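You operate a simulated robot arm through the tools that you are given. There is no shell and no other tool.

You are at the controls of a simulated two-armed robot. One attempt, no reset.

Task
Couple the bench hose to the brass outlet and feed it 4 bar.
Fine: shut the blue tap first; set the regulator before you open the tap again; watch the outlet gauge rise. The air stays on.

The check looks at the end state, three seconds after you hand in, the way a careful person would. Anything else that was tipped, shoved, dropped, spilled or broken makes it a failure.

Robot
Two 7-joint arms with two-finger grippers on one trunk that stands fixed in place. Base frame: the origin is at the foot of the trunk, x ahead of it, y to its left, z up. Units: mm, rad, N and s.
The left shoulder is at [25, 218, 980], the right one opposite. With the tool pointing down near the work surface each hand reaches from about 100 to 760 mm from the base axis, measured 20 degrees to its own side. Payload 2.2 kg a hand.
Tool frame (each hand has its own): the origin (TCP) lies between the finger pads and is the grasp point; the fingertips stand 19 mm ahead of it; z points along the fingers, y is the line along which they close. Largest opening 116 mm; the body of the gripper starts 70 mm behind the TCP.
Orientation is that of the tool frame in the base frame, as a unit quaternion [x, y, z, w]. With the fingers straight down and closing along the base's y, the tool's x points along the base's -x, its y along +y and its z along -z.

Tools
- The arms move only by the tool nudge_tool. It takes "left_deltas", "right_deltas" or both (then of equal length, played together; a hand with none holds still); each is a list of rows, each an object (a shift or turn left out is 0, a gripper value left out holds the last) with "jaw": the finger opening in mm, from 0 to 116; "offset": the shift along the base's x, y, z in units of 200 mm (1.0 is 200 mm), a list of three; "dr": the turn, a rotation vector about the base's x, y, z in units of 180 degrees (1.0 is 180 degrees), a list of three. In form: [{"jaw": jaw, "offset": [dx, dy, dz], "dr": [ax, ay, az]}, ...]. A call has 1 to 20 rows; each row is the pose to reach, as a shift and turn from the pose commanded when the call began. A call with a number of a shift or a turn outside -1 to 1 is refused whole. Each row takes 0.2 s and may step no farther than 50 mm and 0.15 rad from the row before; otherwise, or with a gripper value out of range, the whole call is refused. A pose out of reach is approached as far as the arm can. The call stops where the force on the tool passes 50 N (or 10 N more than at its start, if that is more) or the arm is blocked; 0.2 s more then pass. Each finger halts on what it meets, pressing with about 38 N; the grip force reading is that of the motor and also rises with nothing between the fingers. The clock runs only during rows and for 0.2 s after the last one: add rows that repeat a pose to give the fingers time. The reply holds the time, the measured pose of the TCP, the force on the tool along the base axes, the opening and the grip force, in the units named above and with some noise, with the torque about the TCP (base axes, N m) and any sound that the robot's microphone picked up, and new pictures: "views" is both (left out), scene, wrist or none (wrist: the cameras of the hands that moved).
- Cameras (640 x 400 px; columns grow to the right, rows downward): "scene" is now at [133.2, 27.6, 1139.1]; the picture's right is [0.33, -0.95, 0.00], its down [-0.62, -0.21, -0.75] and it looks along [0.71, 0.24, -0.66] (base axes); focal length 319 px, centre (320, 200). "left" rides on the left gripper at [69, 15, -97] in its tool frame; the picture's right is [-0.21, 0.98, 0.00], its down [-0.76, -0.17, -0.63] and it looks along [-0.62, -0.14, 0.77] (tool axes); focal length 251 px, centre (320, 200). "right" rides on the right gripper at [69, -15, -97] in its tool frame; the picture's right is [0.21, 0.98, 0.00], its down [-0.76, 0.17, -0.63] and it looks along [-0.62, 0.14, 0.77] (tool axes); focal length 251 px, centre (320, 200). There is no depth. A picture from a camera that has moved, and an enlarged one, comes with that camera's place and axes in the base frame and with its lens. The place of the scene camera against the robot may be out by one fixed shift of up to 12 mm in any direction.
- slide_trunk(by): slides the trunk up (or, below 0, down) by that many mm; the arms and the scene camera ride with it, the base frame stays. It gives what a move gives, with no picture.
- aim_head(pan, tilt): turns the head with the scene camera to pan (to the left, within 1.396 rad either way) and tilt (down, from -0.506 to 1.204), counted from straight ahead of the robot. It gives what a move gives, and a new picture of the scene camera.
- inspect(camera, box): a new picture of the part [left, top, right, bottom] of that camera's present view, enlarged. It takes no simulated time.
- sign_off(): hands the job in; it is judged then, once.

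Places have to be worked out from the pictures, the camera data and where the tool is seen. Open the grippers and draw the arms clear of the work before you hand the job in, unless the task says otherwise.

The tools are called after ">>>" by a JSON object that holds its "name" and its "arguments". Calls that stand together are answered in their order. nudge_tool: Moves the arms, as the interface text tells. Its arguments: {"type":"object","properties":{"left_deltas":{"type":"array","items":{"type":"object","properties":{"jaw":{"type":"number"},"offset":{"type":"array","items":{"type":"number"}},"dr":{"type":"array","items":{"type":"number"}}}}},"right_deltas":{"type":"array","items":{"type":"object","properties":{"jaw":{"type":"number"},"offset":{"type":"array","items":{"type":"number"}},"dr":{"type":"array","items":{"type":"number"}}}}},"views":{"type":"string","enum":["both","scene","wrist","none"]}},"required":[]} The other tools are called the same way: slide_trunk (by) slides the trunk up or down; aim_head (pan, tilt) turns the head that bears the scene camera; inspect (camera, box) takes an enlarged picture of a part of a camera's view; sign_off () hands the job in.

At the start:

```text
t: 0.0
left_eef_pos: [459.8, 471.6, 890.0]
left_tool_rot: [0.0, 1.0, -0.001, -0.001]
left_wrist_force: [-0.7, 0.7, 0.1]
left_torque: [-0.01, 0.02, 0.01]
left_grip_width: 116.1
left_finger_force: 0.0
right_eef_pos: [525.6, -88.7, 847.2]
right_tool_rot: [0.0, 1.0, 0.0, -0.001]
right_wrist_force: [0.1, -0.3, -0.4]
right_torque: [-0.03, 0.04, -0.03]
right_grip_width: 116.0
right_finger_force: 0.0
trunk travel left (down, up): [-125.0, 365.0]
head pan, tilt: [0.332, 0.714]
```

scene: 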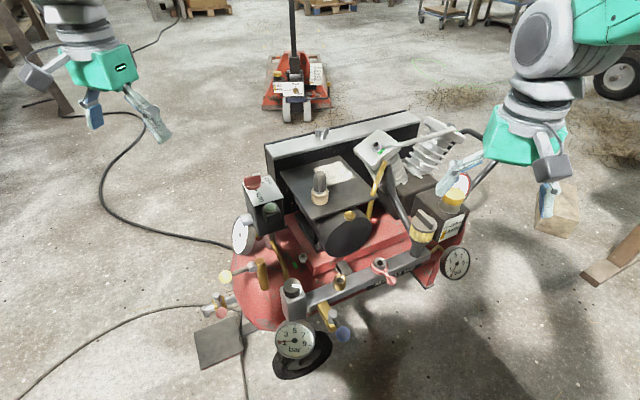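
right: 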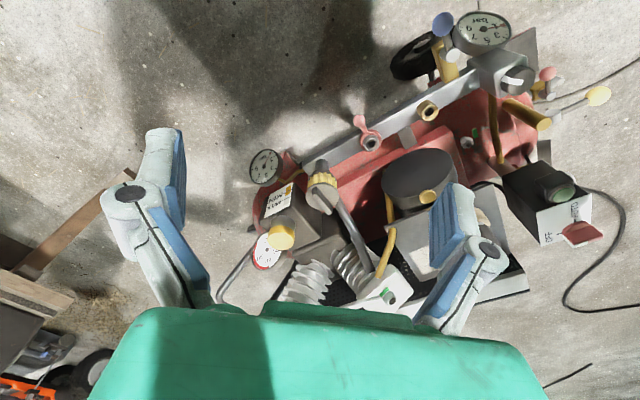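
left: 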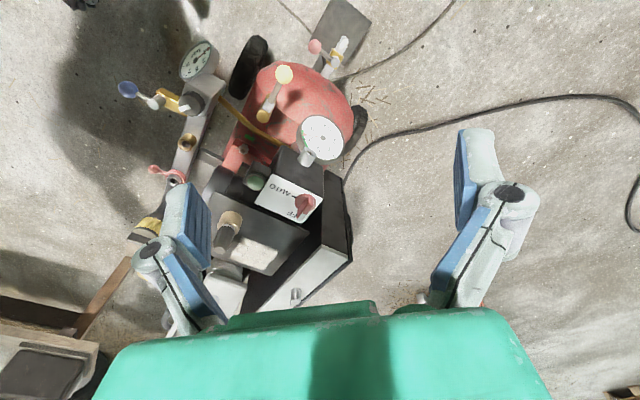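

The scene shows a compressor with a gauge bar, several taps and a regulator. I enlarge the views to tell the parts apart.

>>> {"name": "inspect", "arguments": {"camera": "scene", "box": [180, 240, 380, 390]}}

>>> {"name": "inspect", "arguments": {"camera": "scene", "box": [330, 120, 490, 300]}}

>>> {"name": "inspect", "arguments": {"camera": "right", "box": [380, 0, 640, 170]}}

>>> {"name": "inspect", "arguments": {"camera": "right", "box": [230, 100, 450, 310]}}

>>> {"name": "inspect", "arguments": {"camera": "left", "box": [100, 0, 380, 220]}}

```text
2.67 times, centred on (280, 315) of scene
camera zoom: at [133.2, 27.6, 1139.1], right [0.33, -0.95, 0.0], down [-0.62, -0.21, -0.75], along [0.71, 0.24, -0.66], focal length 850 px, centre (427, -107)
```

zoom: 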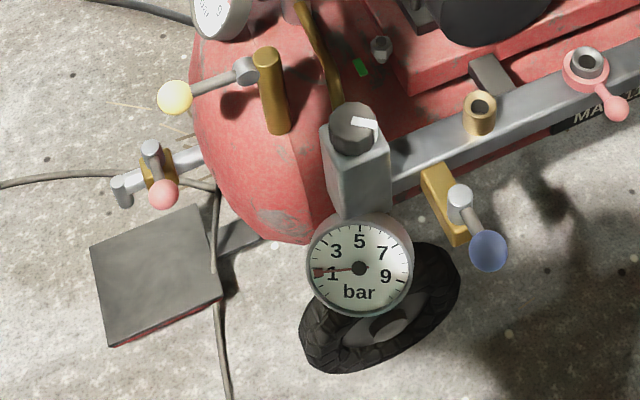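

```text
2.22 times, centred on (410, 210) of scene
camera zoom: at [133.2, 27.6, 1139.1], right [0.33, -0.95, 0.0], down [-0.62, -0.21, -0.75], along [0.71, 0.24, -0.66], focal length 708 px, centre (120, 178)
```

zoom: 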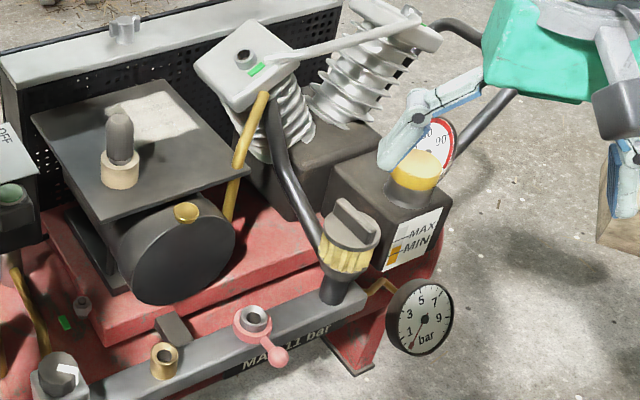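

```text
2.35 times, centred on (510, 85) of right
camera zoom: at [458.0, -103.7, 943.7], right [-0.21, 0.98, 0.0], down [0.76, 0.17, 0.63], along [0.62, 0.14, -0.78], focal length 592 px, centre (-127, 471)
```

zoom: 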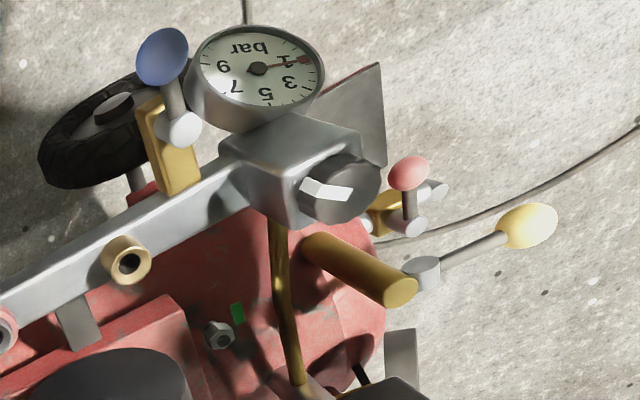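

```text
1.90 times, centred on (340, 205) of right
camera zoom: at [458.0, -103.7, 943.7], right [-0.21, 0.98, 0.0], down [0.76, 0.17, 0.63], along [0.62, 0.14, -0.78], focal length 479 px, centre (282, 190)
```

zoom: 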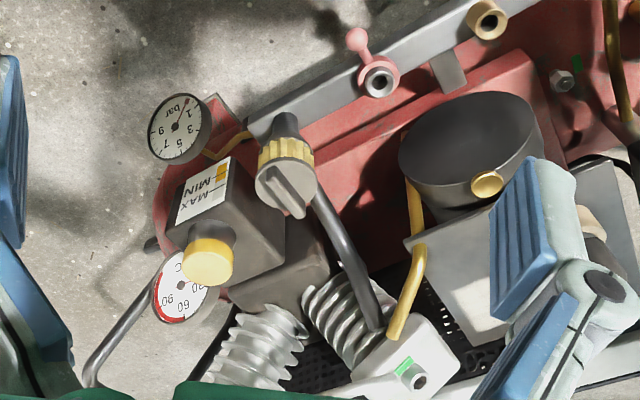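

```text
1.82 times, centred on (240, 110) of left
camera zoom: at [390.0, 486.5, 987.7], right [0.21, 0.98, 0.0], down [0.76, -0.17, 0.63], along [0.62, -0.14, -0.78], focal length 457 px, centre (466, 364)
```

zoom: 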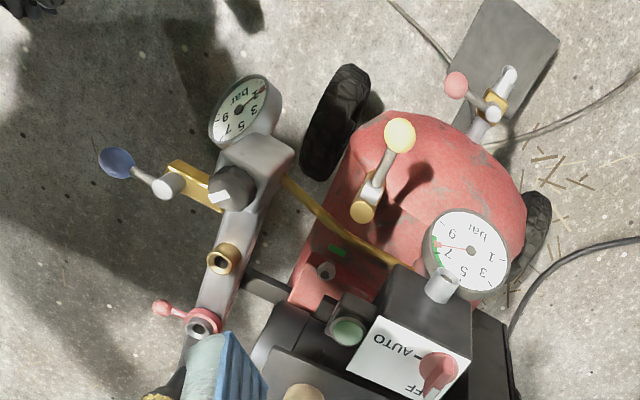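

The bar carries two gauges, a blue tap, a red tap, a brass socket and possibly two knobs, but I don't see the bench hose yet. I turn the head to look for it.

>>> {"name": "aim_head", "arguments": {"pan": -0.3, "tilt": 0.8}}

>>> {"name": "aim_head", "arguments": {"pan": 0.9, "tilt": 0.8}}

>>> {"name": "aim_head", "arguments": {"pan": 0.3, "tilt": 1.15}}

```text
t: 1.0
left_eef_pos: [457.0, 471.2, 893.0]
left_tool_rot: [-0.001, 1.0, -0.001, 0.001]
left_wrist_force: [0.5, -0.5, 0.2]
left_torque: [0.02, -0.01, 0.0]
left_grip_width: 116.1
left_finger_force: 0.1
right_eef_pos: [521.9, -90.4, 847.4]
right_tool_rot: [0.0, 1.0, 0.0, 0.001]
right_wrist_force: [0.0, -0.6, 0.2]
right_torque: [0.01, 0.0, 0.0]
right_grip_width: 116.0
right_finger_force: 0.1
trunk travel left (down, up): [-125.0, 365.0]
head pan, tilt: [-0.3, 0.799]
camera scene: at [130.4, -23.8, 1132.1], right [-0.29, -0.96, 0.0], down [-0.69, 0.21, -0.69], along [0.66, -0.21, -0.72], focal length 319 px, centre (320, 200)
```

scene: 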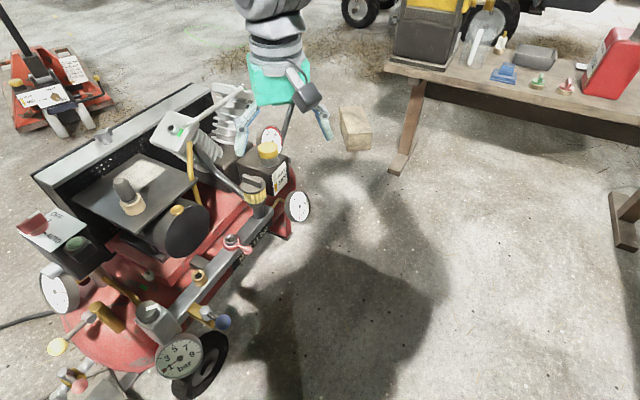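

```text
t: 2.4
left_eef_pos: [455.5, 469.0, 891.8]
left_tool_rot: [0.001, 1.0, -0.001, 0.001]
left_wrist_force: [0.7, 0.0, 0.1]
left_torque: [0.01, 0.02, 0.01]
left_grip_width: 116.0
left_finger_force: 0.0
right_eef_pos: [523.5, -90.1, 848.2]
right_tool_rot: [0.0, 1.0, 0.0, 0.002]
right_wrist_force: [0.0, 0.0, -0.5]
right_torque: [-0.03, 0.0, -0.01]
right_grip_width: 116.0
right_finger_force: 0.1
trunk travel left (down, up): [-125.0, 365.0]
head pan, tilt: [0.901, 0.799]
camera scene: at [103.5, 63.3, 1132.1], right [0.78, -0.62, 0.0], down [-0.45, -0.56, -0.69], along [0.43, 0.54, -0.72], focal length 319 px, centre (320, 200)
```

scene: 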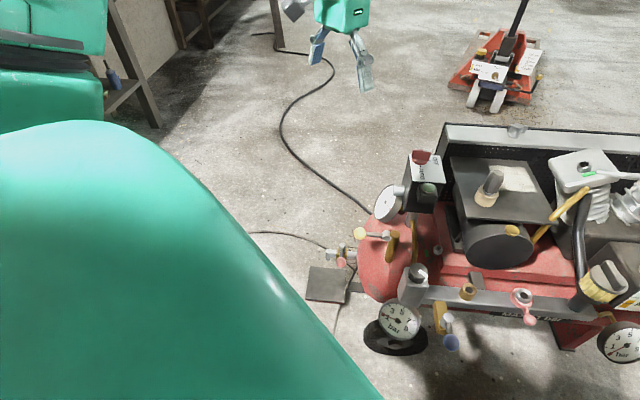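

```text
t: 3.4
left_eef_pos: [456.1, 470.2, 892.7]
left_tool_rot: [0.0, 1.0, 0.0, 0.001]
left_wrist_force: [0.2, 0.4, -0.5]
left_torque: [0.02, -0.01, -0.01]
left_grip_width: 116.0
left_finger_force: 0.1
right_eef_pos: [523.2, -91.2, 848.9]
right_tool_rot: [0.0, 1.0, -0.001, 0.001]
right_wrist_force: [0.1, -0.5, -1.0]
right_torque: [0.0, -0.01, -0.02]
right_grip_width: 116.1
right_finger_force: 0.1
trunk travel left (down, up): [-125.0, 365.0]
head pan, tilt: [0.3, 1.15]
camera scene: at [110.1, 17.7, 1107.3], right [0.3, -0.96, 0.0], down [-0.87, -0.27, -0.4], along [0.39, 0.12, -0.91], focal length 319 px, centre (320, 200)
```

scene: 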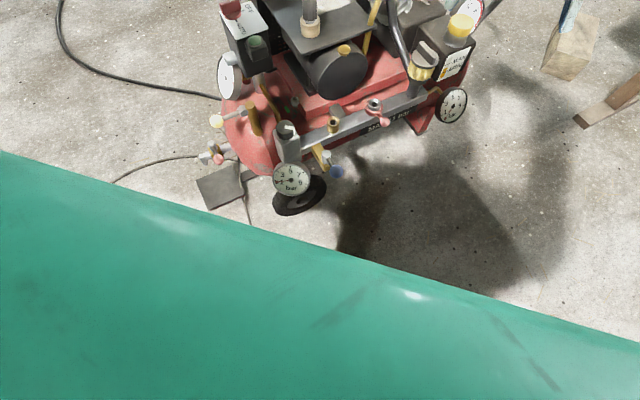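

No bench hose yet, though there is a bench on the right with small items. I look farther to each side.

>>> {"name": "aim_head", "arguments": {"pan": -1.0, "tilt": 0.6}}

>>> {"name": "aim_head", "arguments": {"pan": 1.39, "tilt": 0.5}}

>>> {"name": "aim_head", "arguments": {"pan": 0.6, "tilt": 0.3}}

>>> {"name": "aim_head", "arguments": {"pan": -0.3, "tilt": 0.3}}

```text
t: 4.9
left_eef_pos: [457.1, 471.9, 893.3]
left_tool_rot: [0.0, 1.0, 0.0, 0.001]
left_wrist_force: [0.2, -0.2, 0.0]
left_torque: [0.01, 0.0, 0.01]
left_grip_width: 115.9
left_finger_force: 0.0
right_eef_pos: [522.7, -90.7, 846.6]
right_tool_rot: [0.0, 1.0, 0.0, 0.001]
right_wrist_force: [-0.1, 0.3, 0.2]
right_torque: [0.02, 0.0, 0.01]
right_grip_width: 115.9
right_finger_force: 0.1
trunk travel left (down, up): [-125.0, 365.0]
head pan, tilt: [-1.0, 0.6]
camera scene: at [101.2, -74.3, 1149.2], right [-0.84, -0.54, 0.0], down [-0.31, 0.47, -0.82], along [0.44, -0.69, -0.57], focal length 319 px, centre (320, 200)
```

scene: 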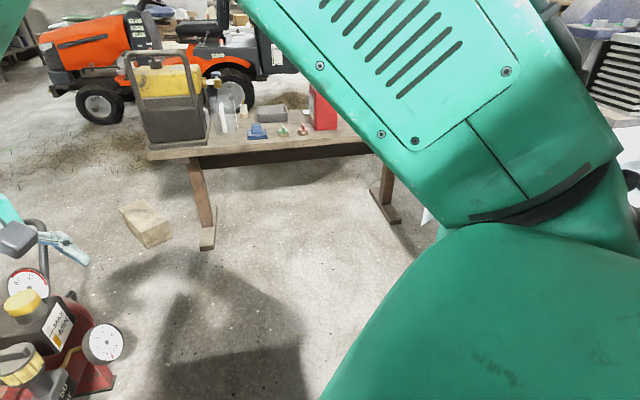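

```text
t: 7.1
left_eef_pos: [456.1, 469.7, 892.3]
left_tool_rot: [0.0, 1.0, 0.0, 0.002]
left_wrist_force: [-0.1, 0.1, 0.6]
left_torque: [0.01, 0.01, 0.02]
left_grip_width: 116.1
left_finger_force: 0.1
right_eef_pos: [522.5, -90.2, 848.4]
right_tool_rot: [-0.001, 1.0, 0.0, 0.0]
right_wrist_force: [0.5, -0.1, -0.3]
right_torque: [0.0, 0.0, 0.04]
right_grip_width: 116.1
right_finger_force: 0.1
trunk travel left (down, up): [-125.0, 365.0]
head pan, tilt: [1.389, 0.499]
camera scene: at [69.8, 89.7, 1158.1], right [0.98, -0.18, 0.0], down [-0.09, -0.47, -0.88], along [0.16, 0.86, -0.48], focal length 319 px, centre (320, 200)
```

scene: 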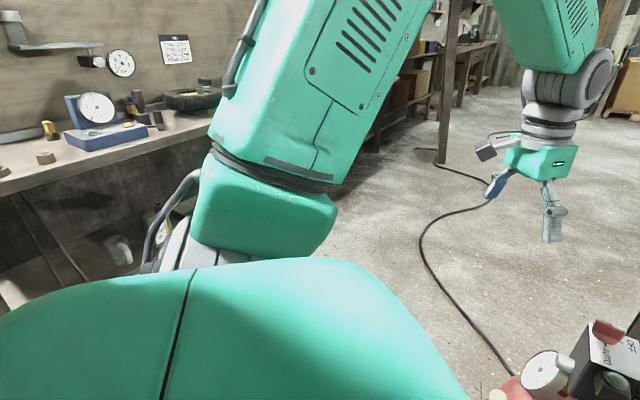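

```text
t: 8.2
left_eef_pos: [456.8, 470.6, 892.4]
left_tool_rot: [0.0, 1.0, 0.0, 0.001]
left_wrist_force: [0.0, 0.1, 0.4]
left_torque: [0.03, 0.0, -0.02]
left_grip_width: 115.9
left_finger_force: 0.2
right_eef_pos: [522.0, -89.4, 847.7]
right_tool_rot: [0.001, 1.0, 0.0, 0.001]
right_wrist_force: [0.1, -0.1, 0.3]
right_torque: [-0.05, 0.02, 0.0]
right_grip_width: 116.1
right_finger_force: 0.1
trunk travel left (down, up): [-125.0, 365.0]
head pan, tilt: [0.6, 0.3]
camera scene: at [130.4, 53.0, 1176.3], right [0.57, -0.82, 0.0], down [-0.25, -0.17, -0.95], along [0.79, 0.54, -0.3], focal length 319 px, centre (320, 200)
```

scene: 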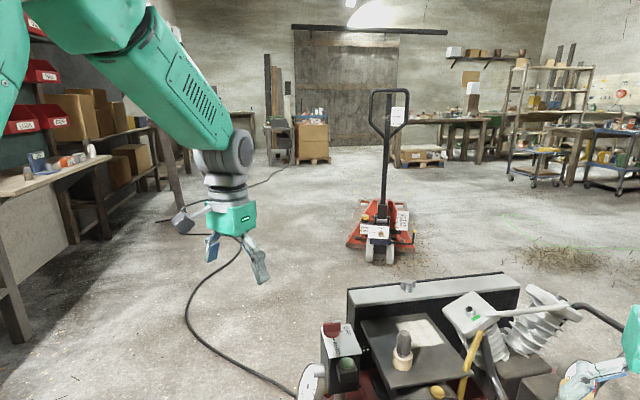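

```text
t: 9.4
left_eef_pos: [455.8, 470.3, 892.6]
left_tool_rot: [-0.001, 1.0, 0.0, 0.001]
left_wrist_force: [1.3, -0.4, 0.2]
left_torque: [-0.02, 0.0, 0.0]
left_grip_width: 115.9
left_finger_force: 0.1
right_eef_pos: [522.3, -90.9, 848.7]
right_tool_rot: [0.0, 1.0, -0.001, 0.001]
right_wrist_force: [0.2, 0.2, -0.3]
right_torque: [0.0, -0.03, -0.01]
right_grip_width: 116.1
right_finger_force: 0.0
trunk travel left (down, up): [-125.0, 365.0]
head pan, tilt: [-0.3, 0.3]
camera scene: at [142.7, -27.4, 1176.5], right [-0.29, -0.96, 0.0], down [-0.29, 0.09, -0.95], along [0.91, -0.28, -0.3], focal length 319 px, centre (320, 200)
```

scene: 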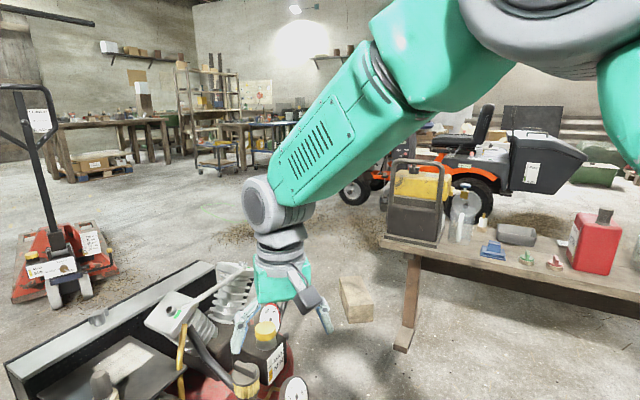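

I haven't identified the hose end; the thin hose by the red-lever fitting at the tank's left end is a candidate. I aim the head there and enlarge.

>>> {"name": "aim_head", "arguments": {"pan": 0.6, "tilt": 0.85}}

>>> {"name": "inspect", "arguments": {"camera": "scene", "box": [230, 160, 390, 260]}}

>>> {"name": "inspect", "arguments": {"camera": "left", "box": [260, 0, 420, 100]}}

>>> {"name": "inspect", "arguments": {"camera": "right", "box": [480, 50, 640, 150]}}

```text
t: 10.6
left_eef_pos: [456.9, 469.6, 891.6]
left_tool_rot: [0.0, 1.0, 0.0, 0.001]
left_wrist_force: [0.3, -0.1, 0.5]
left_torque: [0.0, 0.0, -0.04]
left_grip_width: 115.8
left_finger_force: 0.0
right_eef_pos: [522.6, -89.8, 846.7]
right_tool_rot: [0.0, 1.0, 0.0, 0.001]
right_wrist_force: [0.7, 0.8, 0.4]
right_torque: [0.01, 0.02, 0.02]
right_grip_width: 116.4
right_finger_force: 0.1
trunk travel left (down, up): [-125.0, 365.0]
head pan, tilt: [0.6, 0.85]
camera scene: at [117.9, 44.2, 1128.1], right [0.56, -0.83, 0.0], down [-0.62, -0.43, -0.66], along [0.54, 0.37, -0.75], focal length 319 px, centre (320, 200)
```

scene: 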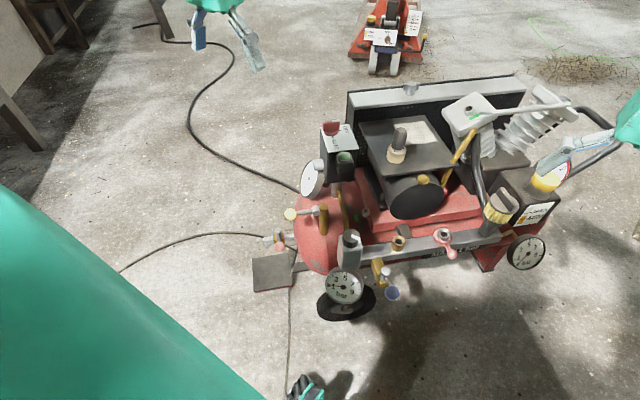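

```text
4.00 times, centred on (310, 210) of scene
camera zoom: at [117.9, 44.2, 1128.1], right [0.56, -0.83, 0.0], down [-0.62, -0.43, -0.66], along [0.54, 0.37, -0.75], focal length 1275 px, centre (360, 160)
```

zoom: 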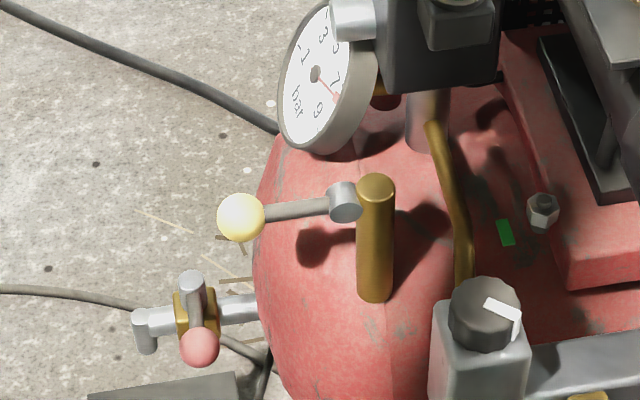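

```text
4.00 times, centred on (340, 50) of left
camera zoom: at [386.3, 485.5, 989.4], right [0.21, 0.98, 0.0], down [0.76, -0.17, 0.63], along [0.62, -0.14, -0.77], focal length 1006 px, centre (240, 800)
```

zoom: 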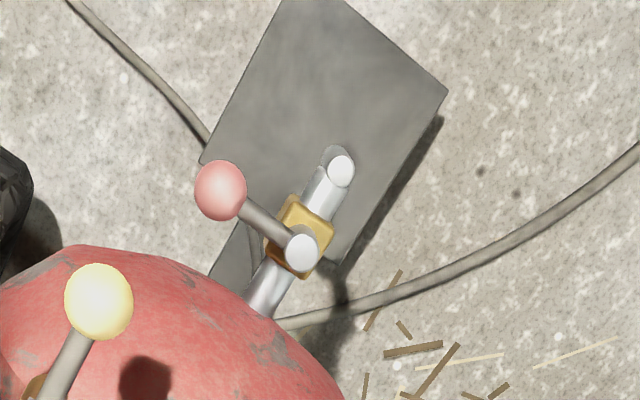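

```text
4.00 times, centred on (560, 100) of right
camera zoom: at [454.5, -104.6, 944.9], right [-0.21, 0.98, 0.0], down [0.76, 0.17, 0.63], along [0.62, 0.14, -0.77], focal length 1006 px, centre (-640, 600)
```

zoom: 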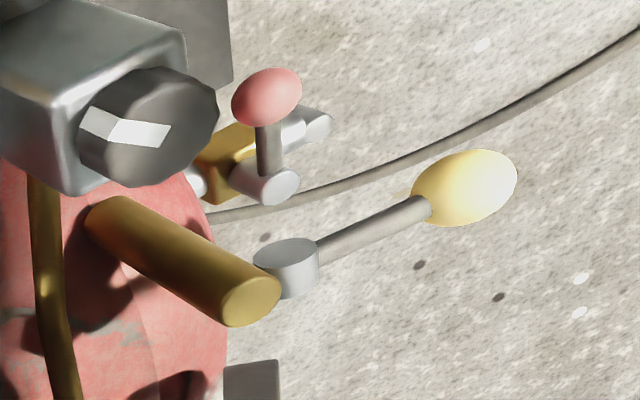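

The red-lever part is the tank's drain, not a hose end. The thin hose passes under the tank and runs toward the robot's foot, where something dark shows at the bottom edge of the view, so I look there.

>>> {"name": "inspect", "arguments": {"camera": "scene", "box": [240, 300, 400, 400]}}

>>> {"name": "aim_head", "arguments": {"pan": 0.6, "tilt": 1.2}}

>>> {"name": "aim_head", "arguments": {"pan": -0.2, "tilt": 1.2}}

```text
4.00 times, centred on (320, 350) of scene
camera zoom: at [117.9, 44.2, 1128.1], right [0.56, -0.83, 0.0], down [-0.62, -0.43, -0.66], along [0.54, 0.37, -0.75], focal length 1275 px, centre (320, -400)
```

zoom: 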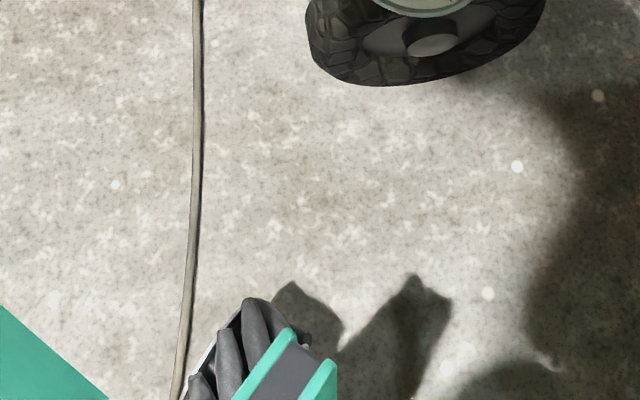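

```text
t: 11.4
left_eef_pos: [456.4, 470.2, 893.3]
left_tool_rot: [0.0, 1.0, 0.001, 0.001]
left_wrist_force: [-0.4, -0.5, 0.1]
left_torque: [-0.01, -0.06, 0.01]
left_grip_width: 116.0
left_finger_force: 0.0
right_eef_pos: [522.4, -90.5, 848.2]
right_tool_rot: [0.001, 1.0, 0.0, 0.001]
right_wrist_force: [-0.4, 0.0, 0.0]
right_torque: [0.02, 0.0, 0.02]
right_grip_width: 116.1
right_finger_force: 0.0
trunk travel left (down, up): [-125.0, 365.0]
head pan, tilt: [0.6, 1.201]
camera scene: at [99.4, 31.7, 1104.4], right [0.56, -0.83, 0.0], down [-0.77, -0.53, -0.36], along [0.3, 0.2, -0.93], focal length 319 px, centre (320, 200)
```

scene: 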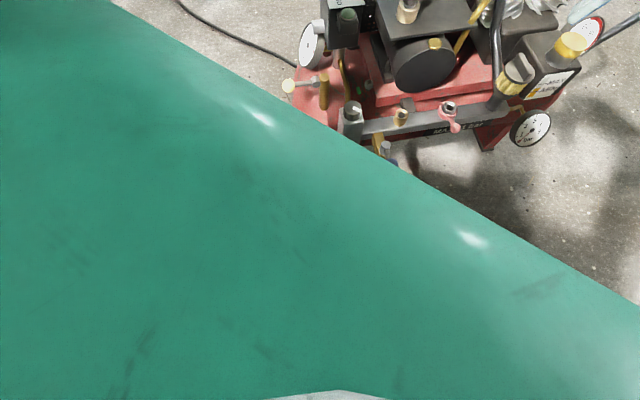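

```text
t: 12.6
left_eef_pos: [456.6, 469.9, 893.1]
left_tool_rot: [0.0, 1.0, 0.001, 0.001]
left_wrist_force: [0.6, -0.2, 0.0]
left_torque: [-0.04, -0.04, -0.01]
left_grip_width: 115.7
left_finger_force: 0.0
right_eef_pos: [522.2, -91.1, 848.3]
right_tool_rot: [0.0, 1.0, 0.0, 0.001]
right_wrist_force: [0.4, -0.1, 0.0]
right_torque: [-0.03, 0.01, -0.01]
right_grip_width: 116.0
right_finger_force: 0.0
trunk travel left (down, up): [-125.0, 365.0]
head pan, tilt: [-0.201, 1.201]
camera scene: at [108.0, -11.1, 1104.5], right [-0.2, -0.98, 0.0], down [-0.91, 0.18, -0.36], along [0.35, -0.07, -0.93], focal length 319 px, centre (320, 200)
```

scene: 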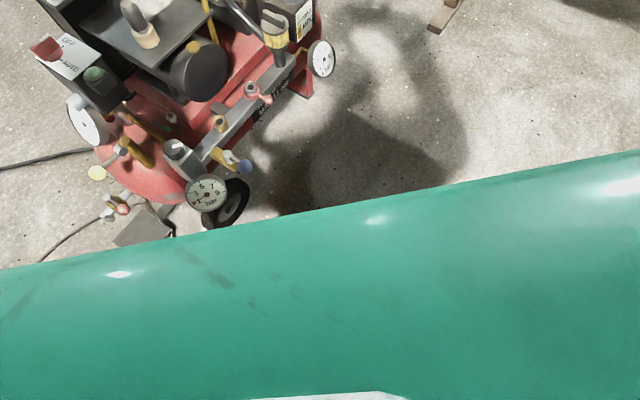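

The floor hose runs past the robot's foot. A tube loop was visible next to the left bench behind my upper arm, so I look there again in detail.

>>> {"name": "aim_head", "arguments": {"pan": 1.39, "tilt": 0.8}}

>>> {"name": "inspect", "arguments": {"camera": "scene", "box": [0, 0, 240, 200]}}

>>> {"name": "aim_head", "arguments": {"pan": 1.39, "tilt": 0.3}}

>>> {"name": "inspect", "arguments": {"camera": "scene", "box": [0, 100, 320, 340]}}

>>> {"name": "aim_head", "arguments": {"pan": -1.39, "tilt": 0.5}}

```text
t: 14.2
left_eef_pos: [456.0, 470.5, 892.9]
left_tool_rot: [0.0, 1.0, -0.001, 0.002]
left_wrist_force: [-0.2, 0.7, -0.5]
left_torque: [0.01, 0.02, 0.01]
left_grip_width: 116.2
left_finger_force: 0.0
right_eef_pos: [524.1, -89.9, 848.4]
right_tool_rot: [0.001, 1.0, 0.0, 0.001]
right_wrist_force: [-0.1, 0.7, -0.4]
right_torque: [0.0, 0.02, -0.01]
right_grip_width: 116.0
right_finger_force: 0.1
trunk travel left (down, up): [-125.0, 365.0]
head pan, tilt: [1.389, 0.799]
camera scene: at [67.9, 79.5, 1132.1], right [0.98, -0.18, 0.0], down [-0.13, -0.71, -0.69], along [0.12, 0.68, -0.72], focal length 319 px, centre (320, 200)
```

scene: 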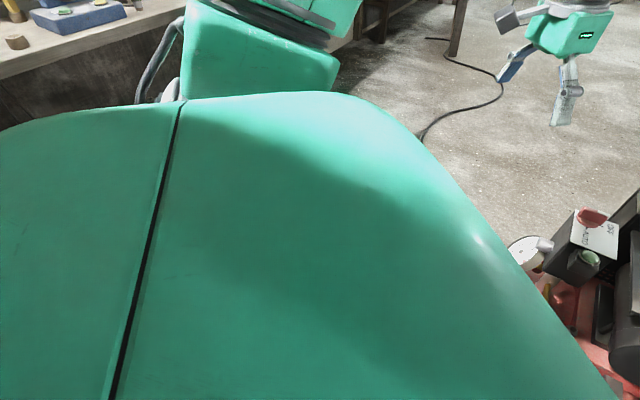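

```text
2.00 times, centred on (120, 100) of scene
camera zoom: at [67.9, 79.5, 1132.1], right [0.98, -0.18, 0.0], down [-0.13, -0.71, -0.69], along [0.12, 0.68, -0.72], focal length 637 px, centre (720, 400)
```

zoom: 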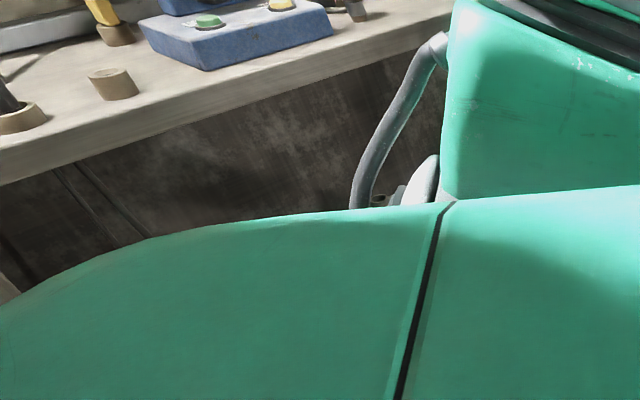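

```text
t: 15.2
left_eef_pos: [456.3, 471.1, 893.7]
left_tool_rot: [0.0, 1.0, 0.0, 0.001]
left_wrist_force: [-1.1, -0.5, 0.1]
left_torque: [-0.01, -0.01, -0.01]
left_grip_width: 115.9
left_finger_force: 0.1
right_eef_pos: [522.8, -89.9, 847.8]
right_tool_rot: [0.0, 1.0, 0.0, 0.001]
right_wrist_force: [0.9, 0.0, -0.4]
right_torque: [-0.03, 0.01, 0.01]
right_grip_width: 116.2
right_finger_force: 0.2
trunk travel left (down, up): [-125.0, 365.0]
head pan, tilt: [1.389, 0.3]
camera scene: at [70.3, 92.1, 1176.4], right [0.98, -0.18, 0.0], down [-0.06, -0.29, -0.95], along [0.17, 0.94, -0.3], focal length 319 px, centre (320, 200)
```

scene: 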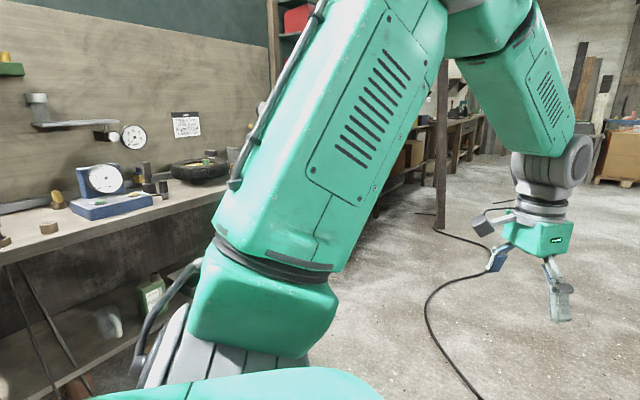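

```text
1.67 times, centred on (160, 220) of scene
camera zoom: at [70.3, 92.1, 1176.4], right [0.98, -0.18, 0.0], down [-0.06, -0.29, -0.95], along [0.17, 0.94, -0.3], focal length 531 px, centre (587, 167)
```

zoom: 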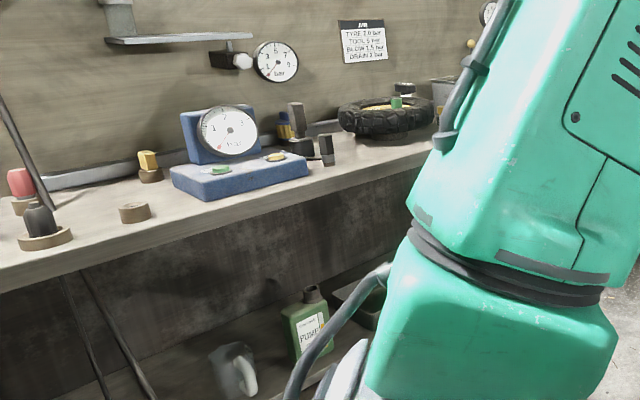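

```text
t: 17.6
left_eef_pos: [457.2, 471.2, 891.8]
left_tool_rot: [0.0, 1.0, 0.0, 0.0]
left_wrist_force: [-0.2, -0.1, -0.3]
left_torque: [-0.02, -0.01, 0.02]
left_grip_width: 115.9
left_finger_force: 0.1
right_eef_pos: [522.4, -90.4, 849.8]
right_tool_rot: [0.0, 1.0, 0.0, 0.001]
right_wrist_force: [1.0, -0.6, -0.5]
right_torque: [0.02, 0.02, -0.03]
right_grip_width: 116.1
right_finger_force: 0.1
trunk travel left (down, up): [-125.0, 365.0]
head pan, tilt: [-1.389, 0.499]
camera scene: at [69.8, -89.5, 1158.5], right [-0.98, -0.18, 0.0], down [-0.09, 0.47, -0.88], along [0.16, -0.86, -0.48], focal length 319 px, centre (320, 200)
```

scene: 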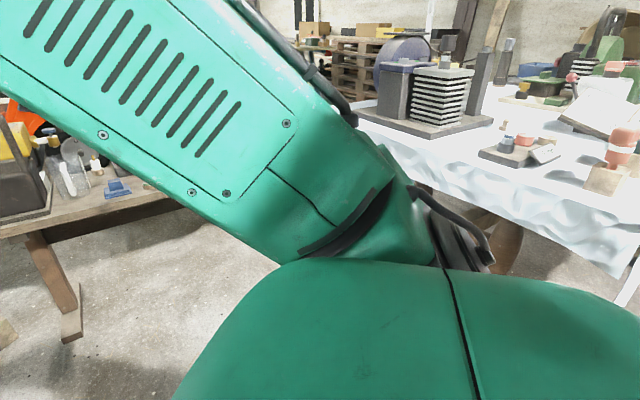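

The left bench carries a wall gauge, a tyre and a notice, and I need to read that notice and find the loose hose end. I draw the left hand back and up for a wider view of the floor between.

>>> {"name": "aim_head", "arguments": {"pan": 1.39, "tilt": 0.15}}

>>> {"name": "inspect", "arguments": {"camera": "scene", "box": [90, 110, 230, 220]}}

>>> {"name": "nudge_tool", "arguments": {"left_deltas": [{"offset": [-0.25, 0, 0]}, {"offset": [-0.5, 0, 0]}, {"offset": [-0.75, 0.1, 0]}, {"offset": [-1.0, 0.2, 0]}], "views": "wrist"}}

```text
t: 20.1
left_eef_pos: [456.6, 471.2, 891.7]
left_tool_rot: [-0.001, 1.0, -0.001, 0.001]
left_wrist_force: [0.8, 0.7, 0.2]
left_torque: [-0.01, -0.01, 0.01]
left_grip_width: 115.8
left_finger_force: 0.1
right_eef_pos: [522.8, -89.6, 846.9]
right_tool_rot: [0.0, 1.0, 0.0, 0.0]
right_wrist_force: [0.7, -0.3, -0.1]
right_torque: [0.02, -0.01, -0.02]
right_grip_width: 116.0
right_finger_force: 0.0
trunk travel left (down, up): [-125.0, 365.0]
head pan, tilt: [1.389, 0.15]
camera scene: at [70.3, 91.4, 1190.5], right [0.98, -0.18, 0.0], down [-0.03, -0.15, -0.99], along [0.18, 0.97, -0.15], focal length 319 px, centre (320, 200)
```

scene: 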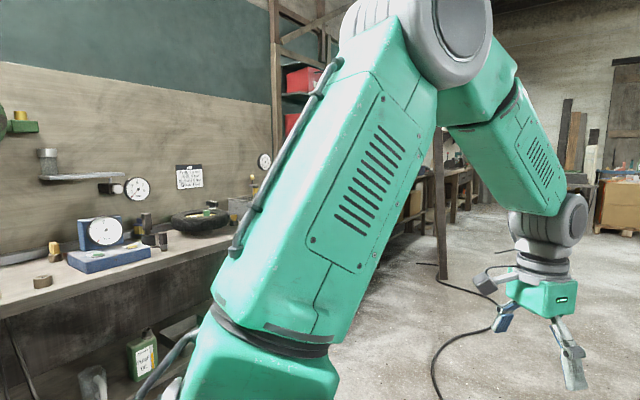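

```text
3.64 times, centred on (160, 165) of scene
camera zoom: at [70.3, 91.4, 1190.5], right [0.98, -0.18, 0.0], down [-0.03, -0.15, -0.99], along [0.18, 0.97, -0.15], focal length 1159 px, centre (902, 327)
```

zoom: 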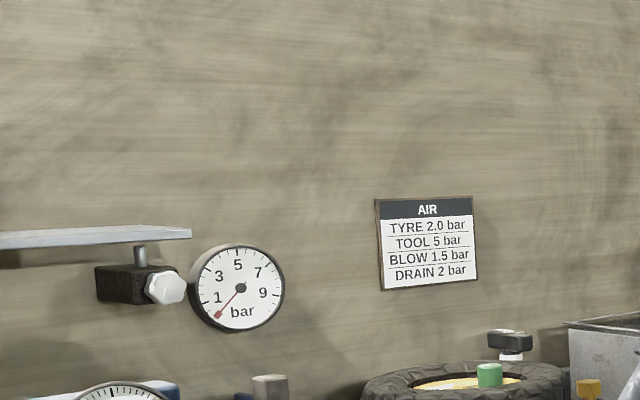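

```text
refused: row 3 steps farther than a row can; nothing moved
```

The notice gives other pressures; my order says 4 bar. I resend the move with shorter steps.

>>> {"name": "nudge_tool", "arguments": {"left_deltas": [{"offset": [-0.2, 0, 0]}, {"offset": [-0.4, 0, 0]}, {"offset": [-0.6, 0.05, 0]}, {"offset": [-0.8, 0.1, 0]}, {"offset": [-1.0, 0.2, 0]}], "views": "wrist"}}

>>> {"name": "aim_head", "arguments": {"pan": 0.75, "tilt": 0.6}}

```text
t: 21.3
left_eef_pos: [254.0, 514.1, 889.7]
left_tool_rot: [0.0, 1.0, 0.0, 0.002]
left_wrist_force: [-0.5, 0.1, 0.8]
left_torque: [-0.06, -0.03, -0.03]
left_grip_width: 115.9
left_finger_force: 0.0
right_eef_pos: [522.2, -90.1, 849.7]
right_tool_rot: [0.0, 1.0, 0.0, 0.002]
right_wrist_force: [-0.2, 0.3, 0.4]
right_torque: [-0.02, 0.02, 0.03]
right_grip_width: 116.1
right_finger_force: 0.1
trunk travel left (down, up): [-125.0, 365.0]
head pan, tilt: [1.389, 0.15]
camera left: at [183.1, 529.1, 986.5], right [0.21, 0.98, 0.0], down [0.75, -0.17, 0.64], along [0.62, -0.14, -0.77], focal length 251 px, centre (320, 200)
```

left: 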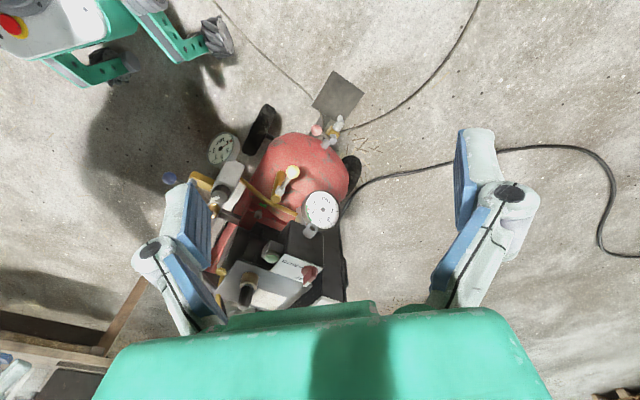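

```text
t: 22.3
left_eef_pos: [254.1, 514.6, 888.8]
left_tool_rot: [0.0, 1.0, 0.0, 0.001]
left_wrist_force: [1.0, -0.3, 0.7]
left_torque: [0.01, -0.01, -0.02]
left_grip_width: 115.9
left_finger_force: 0.2
right_eef_pos: [522.3, -91.1, 846.5]
right_tool_rot: [0.0, 1.0, 0.0, 0.001]
right_wrist_force: [-0.1, 0.2, 1.0]
right_torque: [0.0, 0.02, 0.02]
right_grip_width: 116.1
right_finger_force: 0.0
trunk travel left (down, up): [-125.0, 365.0]
head pan, tilt: [0.75, 0.6]
camera scene: at [117.0, 60.4, 1149.0], right [0.68, -0.73, 0.0], down [-0.42, -0.39, -0.82], along [0.6, 0.56, -0.57], focal length 319 px, centre (320, 200)
```

scene: 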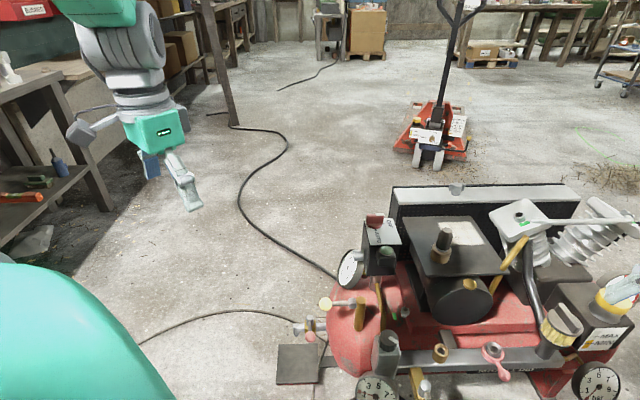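

The floor hose leaves toward the left bench and behind me. I turn the left hand so its camera looks to the left and back.

>>> {"name": "nudge_tool", "arguments": {"left_deltas": [{"dr": [0, 0, 0.045]}, {"dr": [0, 0, 0.09]}, {"dr": [0, 0, 0.135]}, {"dr": [0, 0, 0.18]}, {"dr": [0, 0, 0.225]}, {"dr": [0, 0, 0.27]}, {"dr": [0, 0, 0.315]}, {"dr": [0, 0, 0.36]}, {"dr": [0, 0, 0.405]}, {"dr": [0, 0, 0.45]}, {"dr": [0, 0, 0.495]}], "views": "wrist"}}

```text
t: 24.7
left_eef_pos: [256.1, 511.4, 892.4]
left_tool_rot: [-0.702, 0.712, 0.001, 0.001]
left_wrist_force: [-1.0, 0.5, 0.7]
left_torque: [-0.03, -0.02, -0.03]
left_grip_width: 116.1
left_finger_force: 0.0
right_eef_pos: [523.1, -91.0, 848.3]
right_tool_rot: [0.0, 1.0, 0.0, 0.002]
right_wrist_force: [-0.1, 0.2, -0.4]
right_torque: [0.01, 0.01, 0.0]
right_grip_width: 116.2
right_finger_force: 0.1
trunk travel left (down, up): [-125.0, 365.0]
head pan, tilt: [0.75, 0.6]
camera left: at [239.4, 441.8, 990.1], right [-0.97, 0.23, 0.0], down [0.18, 0.75, 0.63], along [0.14, 0.62, -0.77], focal length 251 px, centre (320, 200)
```

left: 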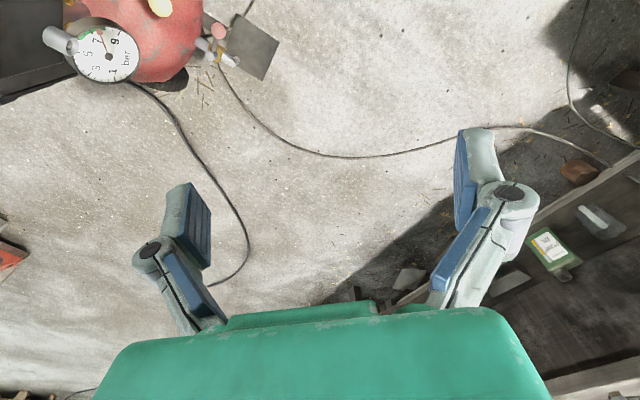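

The hose reaches the lower shelf of the left bench, and a second line is visible there. I turn the hand further to follow it.

>>> {"name": "nudge_tool", "arguments": {"left_deltas": [{"dr": [0, 0, 0.045]}, {"dr": [0, 0, 0.09]}, {"dr": [0, 0, 0.135]}, {"dr": [0, 0, 0.18]}, {"dr": [0, 0, 0.225]}, {"dr": [0, 0, 0.27]}], "views": "wrist"}}

```text
t: 26.1
left_eef_pos: [255.5, 510.1, 892.6]
left_tool_rot: [0.933, -0.361, -0.002, 0.001]
left_wrist_force: [0.5, 0.1, -0.1]
left_torque: [-0.01, -0.02, 0.01]
left_grip_width: 116.1
left_finger_force: 0.1
right_eef_pos: [521.2, -88.9, 847.5]
right_tool_rot: [0.001, 1.0, 0.0, 0.001]
right_wrist_force: [0.1, -0.3, 0.1]
right_torque: [-0.01, 0.01, 0.03]
right_grip_width: 116.2
right_finger_force: 0.0
trunk travel left (down, up): [-125.0, 365.0]
head pan, tilt: [0.75, 0.6]
camera left: at [296.7, 453.2, 989.7], right [-0.81, -0.58, 0.0], down [-0.45, 0.63, 0.63], along [-0.37, 0.52, -0.77], focal length 251 px, centre (320, 200)
```

left: 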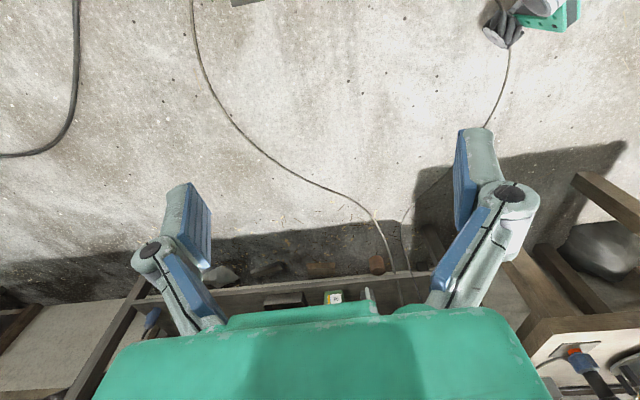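

Two thin lines climb to the left bench. I tilt the left hand up so the camera sees what is on that bench.

>>> {"name": "nudge_tool", "arguments": {"left_deltas": [{"dr": [0.036, 0.026, 0]}, {"dr": [0.072, 0.052, 0]}, {"dr": [0.108, 0.078, 0]}, {"dr": [0.144, 0.104, 0]}, {"dr": [0.18, 0.13, 0]}, {"dr": [0.216, 0.156, 0]}], "views": "wrist"}}

```text
t: 27.5
left_eef_pos: [251.2, 513.0, 885.2]
left_tool_rot: [0.86, -0.323, -0.34, -0.202]
left_wrist_force: [-0.2, 0.2, -0.4]
left_torque: [-0.01, 0.04, 0.0]
left_grip_width: 116.1
left_finger_force: 0.1
right_eef_pos: [523.1, -91.8, 846.1]
right_tool_rot: [0.0, 1.0, 0.0, 0.001]
right_wrist_force: [0.6, 0.0, 0.1]
right_torque: [-0.02, 0.01, 0.01]
right_grip_width: 115.9
right_finger_force: 0.0
trunk travel left (down, up): [-125.0, 365.0]
head pan, tilt: [0.75, 0.6]
camera left: at [322.6, 418.1, 901.4], right [-0.8, -0.6, 0.03], down [-0.02, 0.08, 1.0], along [-0.6, 0.79, -0.07], focal length 251 px, centre (320, 200)
```

left: 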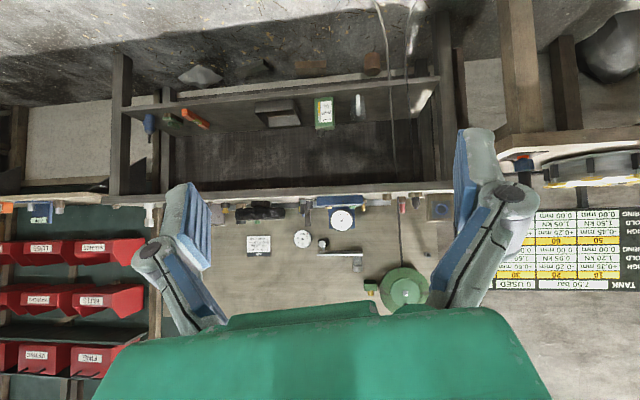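

The picture is upside down: there is a hose reel on the bench wall and a chart on the wall to its right. I enlarge both.

>>> {"name": "inspect", "arguments": {"camera": "left", "box": [480, 140, 640, 300]}}

>>> {"name": "inspect", "arguments": {"camera": "left", "box": [220, 180, 460, 320]}}

>>> {"name": "inspect", "arguments": {"camera": "left", "box": [340, 0, 460, 210]}}

```text
2.50 times, centred on (560, 220) of left
camera zoom: at [322.6, 418.1, 901.4], right [-0.8, -0.6, 0.03], down [-0.02, 0.08, 1.0], along [-0.6, 0.79, -0.07], focal length 629 px, centre (-280, 150)
```

zoom: 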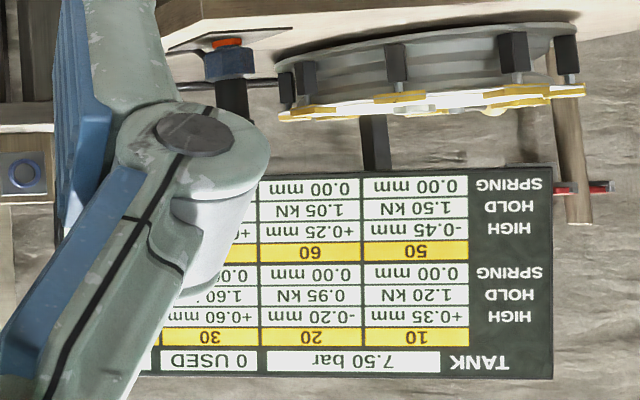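

```text
2.67 times, centred on (340, 250) of left
camera zoom: at [322.6, 418.1, 901.4], right [-0.8, -0.6, 0.03], down [-0.02, 0.08, 1.0], along [-0.6, 0.79, -0.07], focal length 670 px, centre (267, 67)
```

zoom: 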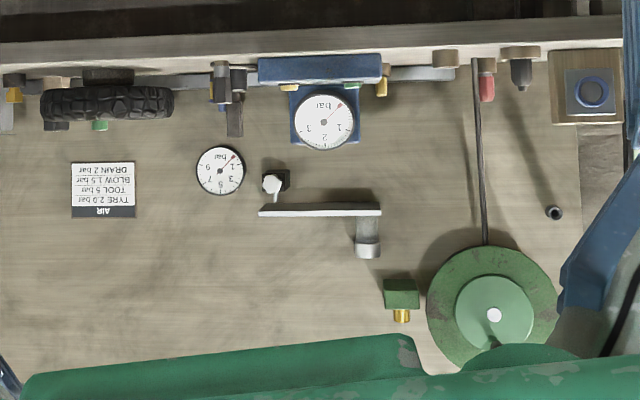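

```text
1.90 times, centred on (400, 105) of left
camera zoom: at [322.6, 418.1, 901.4], right [-0.8, -0.6, 0.03], down [-0.02, 0.08, 1.0], along [-0.6, 0.79, -0.07], focal length 479 px, centre (168, 381)
```

zoom: 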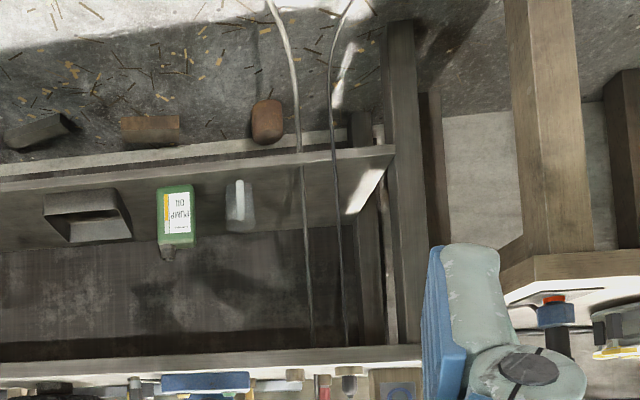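

The left bench is background with a hose reel on the wall; its hose runs down to the floor and toward the compressor. I bring the left hand back level to search near the compressor for the free end.

>>> {"name": "nudge_tool", "arguments": {"left_deltas": [{"dr": [-0.036, -0.026, 0]}, {"dr": [-0.072, -0.052, 0]}, {"dr": [-0.108, -0.078, 0]}, {"dr": [-0.144, -0.104, 0]}, {"dr": [-0.18, -0.13, 0]}, {"dr": [-0.216, -0.156, 0]}], "views": "none"}}

>>> {"name": "nudge_tool", "arguments": {"left_deltas": [{"dr": [0, 0, -0.045]}, {"dr": [0, 0, -0.09]}, {"dr": [0, 0, -0.135]}, {"dr": [0, 0, -0.18]}, {"dr": [0, 0, -0.225]}, {"dr": [0, 0, -0.27]}, {"dr": [0, 0, -0.315]}, {"dr": [0, 0, -0.36]}, {"dr": [0, 0, -0.405]}, {"dr": [0, 0, -0.45]}, {"dr": [0, 0, -0.495]}, {"dr": [0, 0, -0.54]}, {"dr": [0, 0, -0.585]}, {"dr": [0, 0, -0.63]}, {"dr": [0, 0, -0.675]}, {"dr": [0, 0, -0.72]}, {"dr": [0, 0, -0.765]}], "views": "none"}}

>>> {"name": "slide_trunk", "arguments": {"by": 300}}

>>> {"name": "aim_head", "arguments": {"pan": 0.3, "tilt": 1.0}}

>>> {"name": "inspect", "arguments": {"camera": "right", "box": [0, 0, 640, 400]}}

>>> {"name": "inspect", "arguments": {"camera": "left", "box": [0, 0, 640, 400]}}

```text
t: 28.9
left_eef_pos: [256.0, 511.5, 892.5]
left_tool_rot: [0.933, -0.361, -0.001, 0.002]
left_wrist_force: [0.3, 0.7, -0.4]
left_torque: [0.0, -0.03, 0.0]
left_grip_width: 116.2
left_finger_force: 0.1
right_eef_pos: [522.0, -89.8, 847.7]
right_tool_rot: [0.0, 1.0, 0.0, 0.001]
right_wrist_force: [-0.1, 0.3, -1.5]
right_torque: [0.01, -0.01, 0.0]
right_grip_width: 116.1
right_finger_force: 0.0
trunk travel left (down, up): [-125.0, 365.0]
head pan, tilt: [0.75, 0.6]
```

```text
t: 32.5
left_eef_pos: [257.0, 510.8, 892.6]
left_tool_rot: [0.002, 1.0, -0.001, 0.001]
left_wrist_force: [0.0, 0.1, 0.6]
left_torque: [0.03, 0.02, -0.02]
left_grip_width: 115.9
left_finger_force: 0.1
right_eef_pos: [522.3, -89.9, 848.7]
right_tool_rot: [0.0, 1.0, 0.0, 0.001]
right_wrist_force: [-0.5, 0.0, 0.3]
right_torque: [0.01, 0.02, 0.0]
right_grip_width: 116.2
right_finger_force: 0.0
trunk travel left (down, up): [-125.0, 365.0]
head pan, tilt: [0.75, 0.6]
```

```text
t: 35.5
left_eef_pos: [257.3, 511.2, 1192.1]
left_tool_rot: [0.0, 1.0, 0.0, 0.001]
left_wrist_force: [0.2, -0.9, 0.5]
left_torque: [-0.02, 0.02, 0.02]
left_grip_width: 116.3
left_finger_force: 0.1
right_eef_pos: [522.9, -90.0, 1148.2]
right_tool_rot: [0.0, 1.0, 0.0, 0.001]
right_wrist_force: [-0.5, 0.2, 0.7]
right_torque: [-0.02, 0.0, -0.02]
right_grip_width: 116.2
right_finger_force: 0.1
trunk travel left (down, up): [-425.0, 65.0]
head pan, tilt: [0.75, 0.6]
```

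```text
t: 36.4
left_eef_pos: [256.7, 510.9, 1193.1]
left_tool_rot: [0.0, 1.0, 0.0, 0.001]
left_wrist_force: [-1.0, -0.6, 0.4]
left_torque: [-0.03, 0.0, -0.01]
left_grip_width: 116.1
left_finger_force: 0.0
right_eef_pos: [523.3, -90.2, 1148.2]
right_tool_rot: [0.0, 1.0, 0.0, 0.001]
right_wrist_force: [-0.3, -0.2, -0.9]
right_torque: [-0.05, 0.0, 0.0]
right_grip_width: 116.1
right_finger_force: 0.1
trunk travel left (down, up): [-425.0, 65.0]
head pan, tilt: [0.3, 1.0]
camera scene: at [119.8, 21.2, 1417.1], right [0.3, -0.96, 0.0], down [-0.81, -0.25, -0.54], along [0.51, 0.16, -0.84], focal length 319 px, centre (320, 200)
```

scene: 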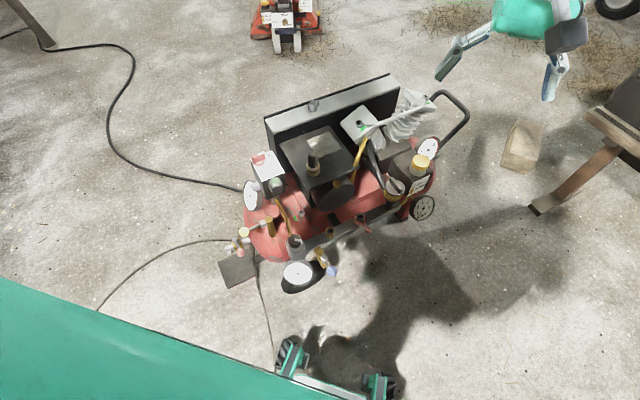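

```text
1.00 times, centred on (320, 200) of right (not enlarged: the box is as wide or as high as the picture)
camera zoom: at [454.7, -104.4, 1245.0], right [-0.21, 0.98, 0.0], down [0.76, 0.17, 0.63], along [0.62, 0.14, -0.77], focal length 251 px, centre (320, 200)
```

zoom: 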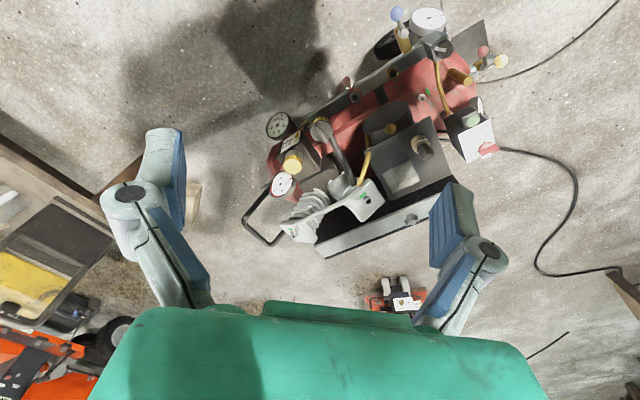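

```text
1.00 times, centred on (320, 200) of left (not enlarged: the box is as wide or as high as the picture)
camera zoom: at [186.4, 525.6, 1290.0], right [0.21, 0.98, 0.0], down [0.76, -0.17, 0.63], along [0.62, -0.14, -0.77], focal length 251 px, centre (320, 200)
```

zoom: 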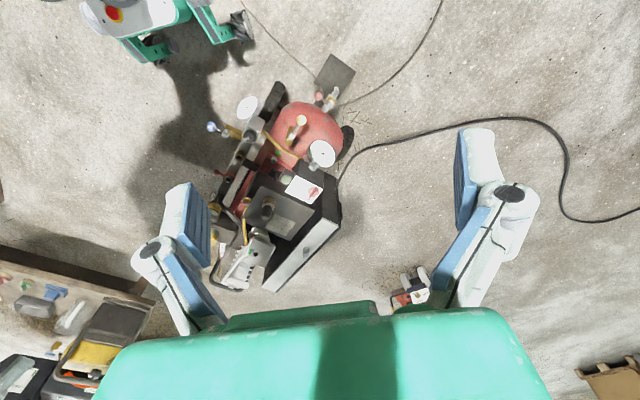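

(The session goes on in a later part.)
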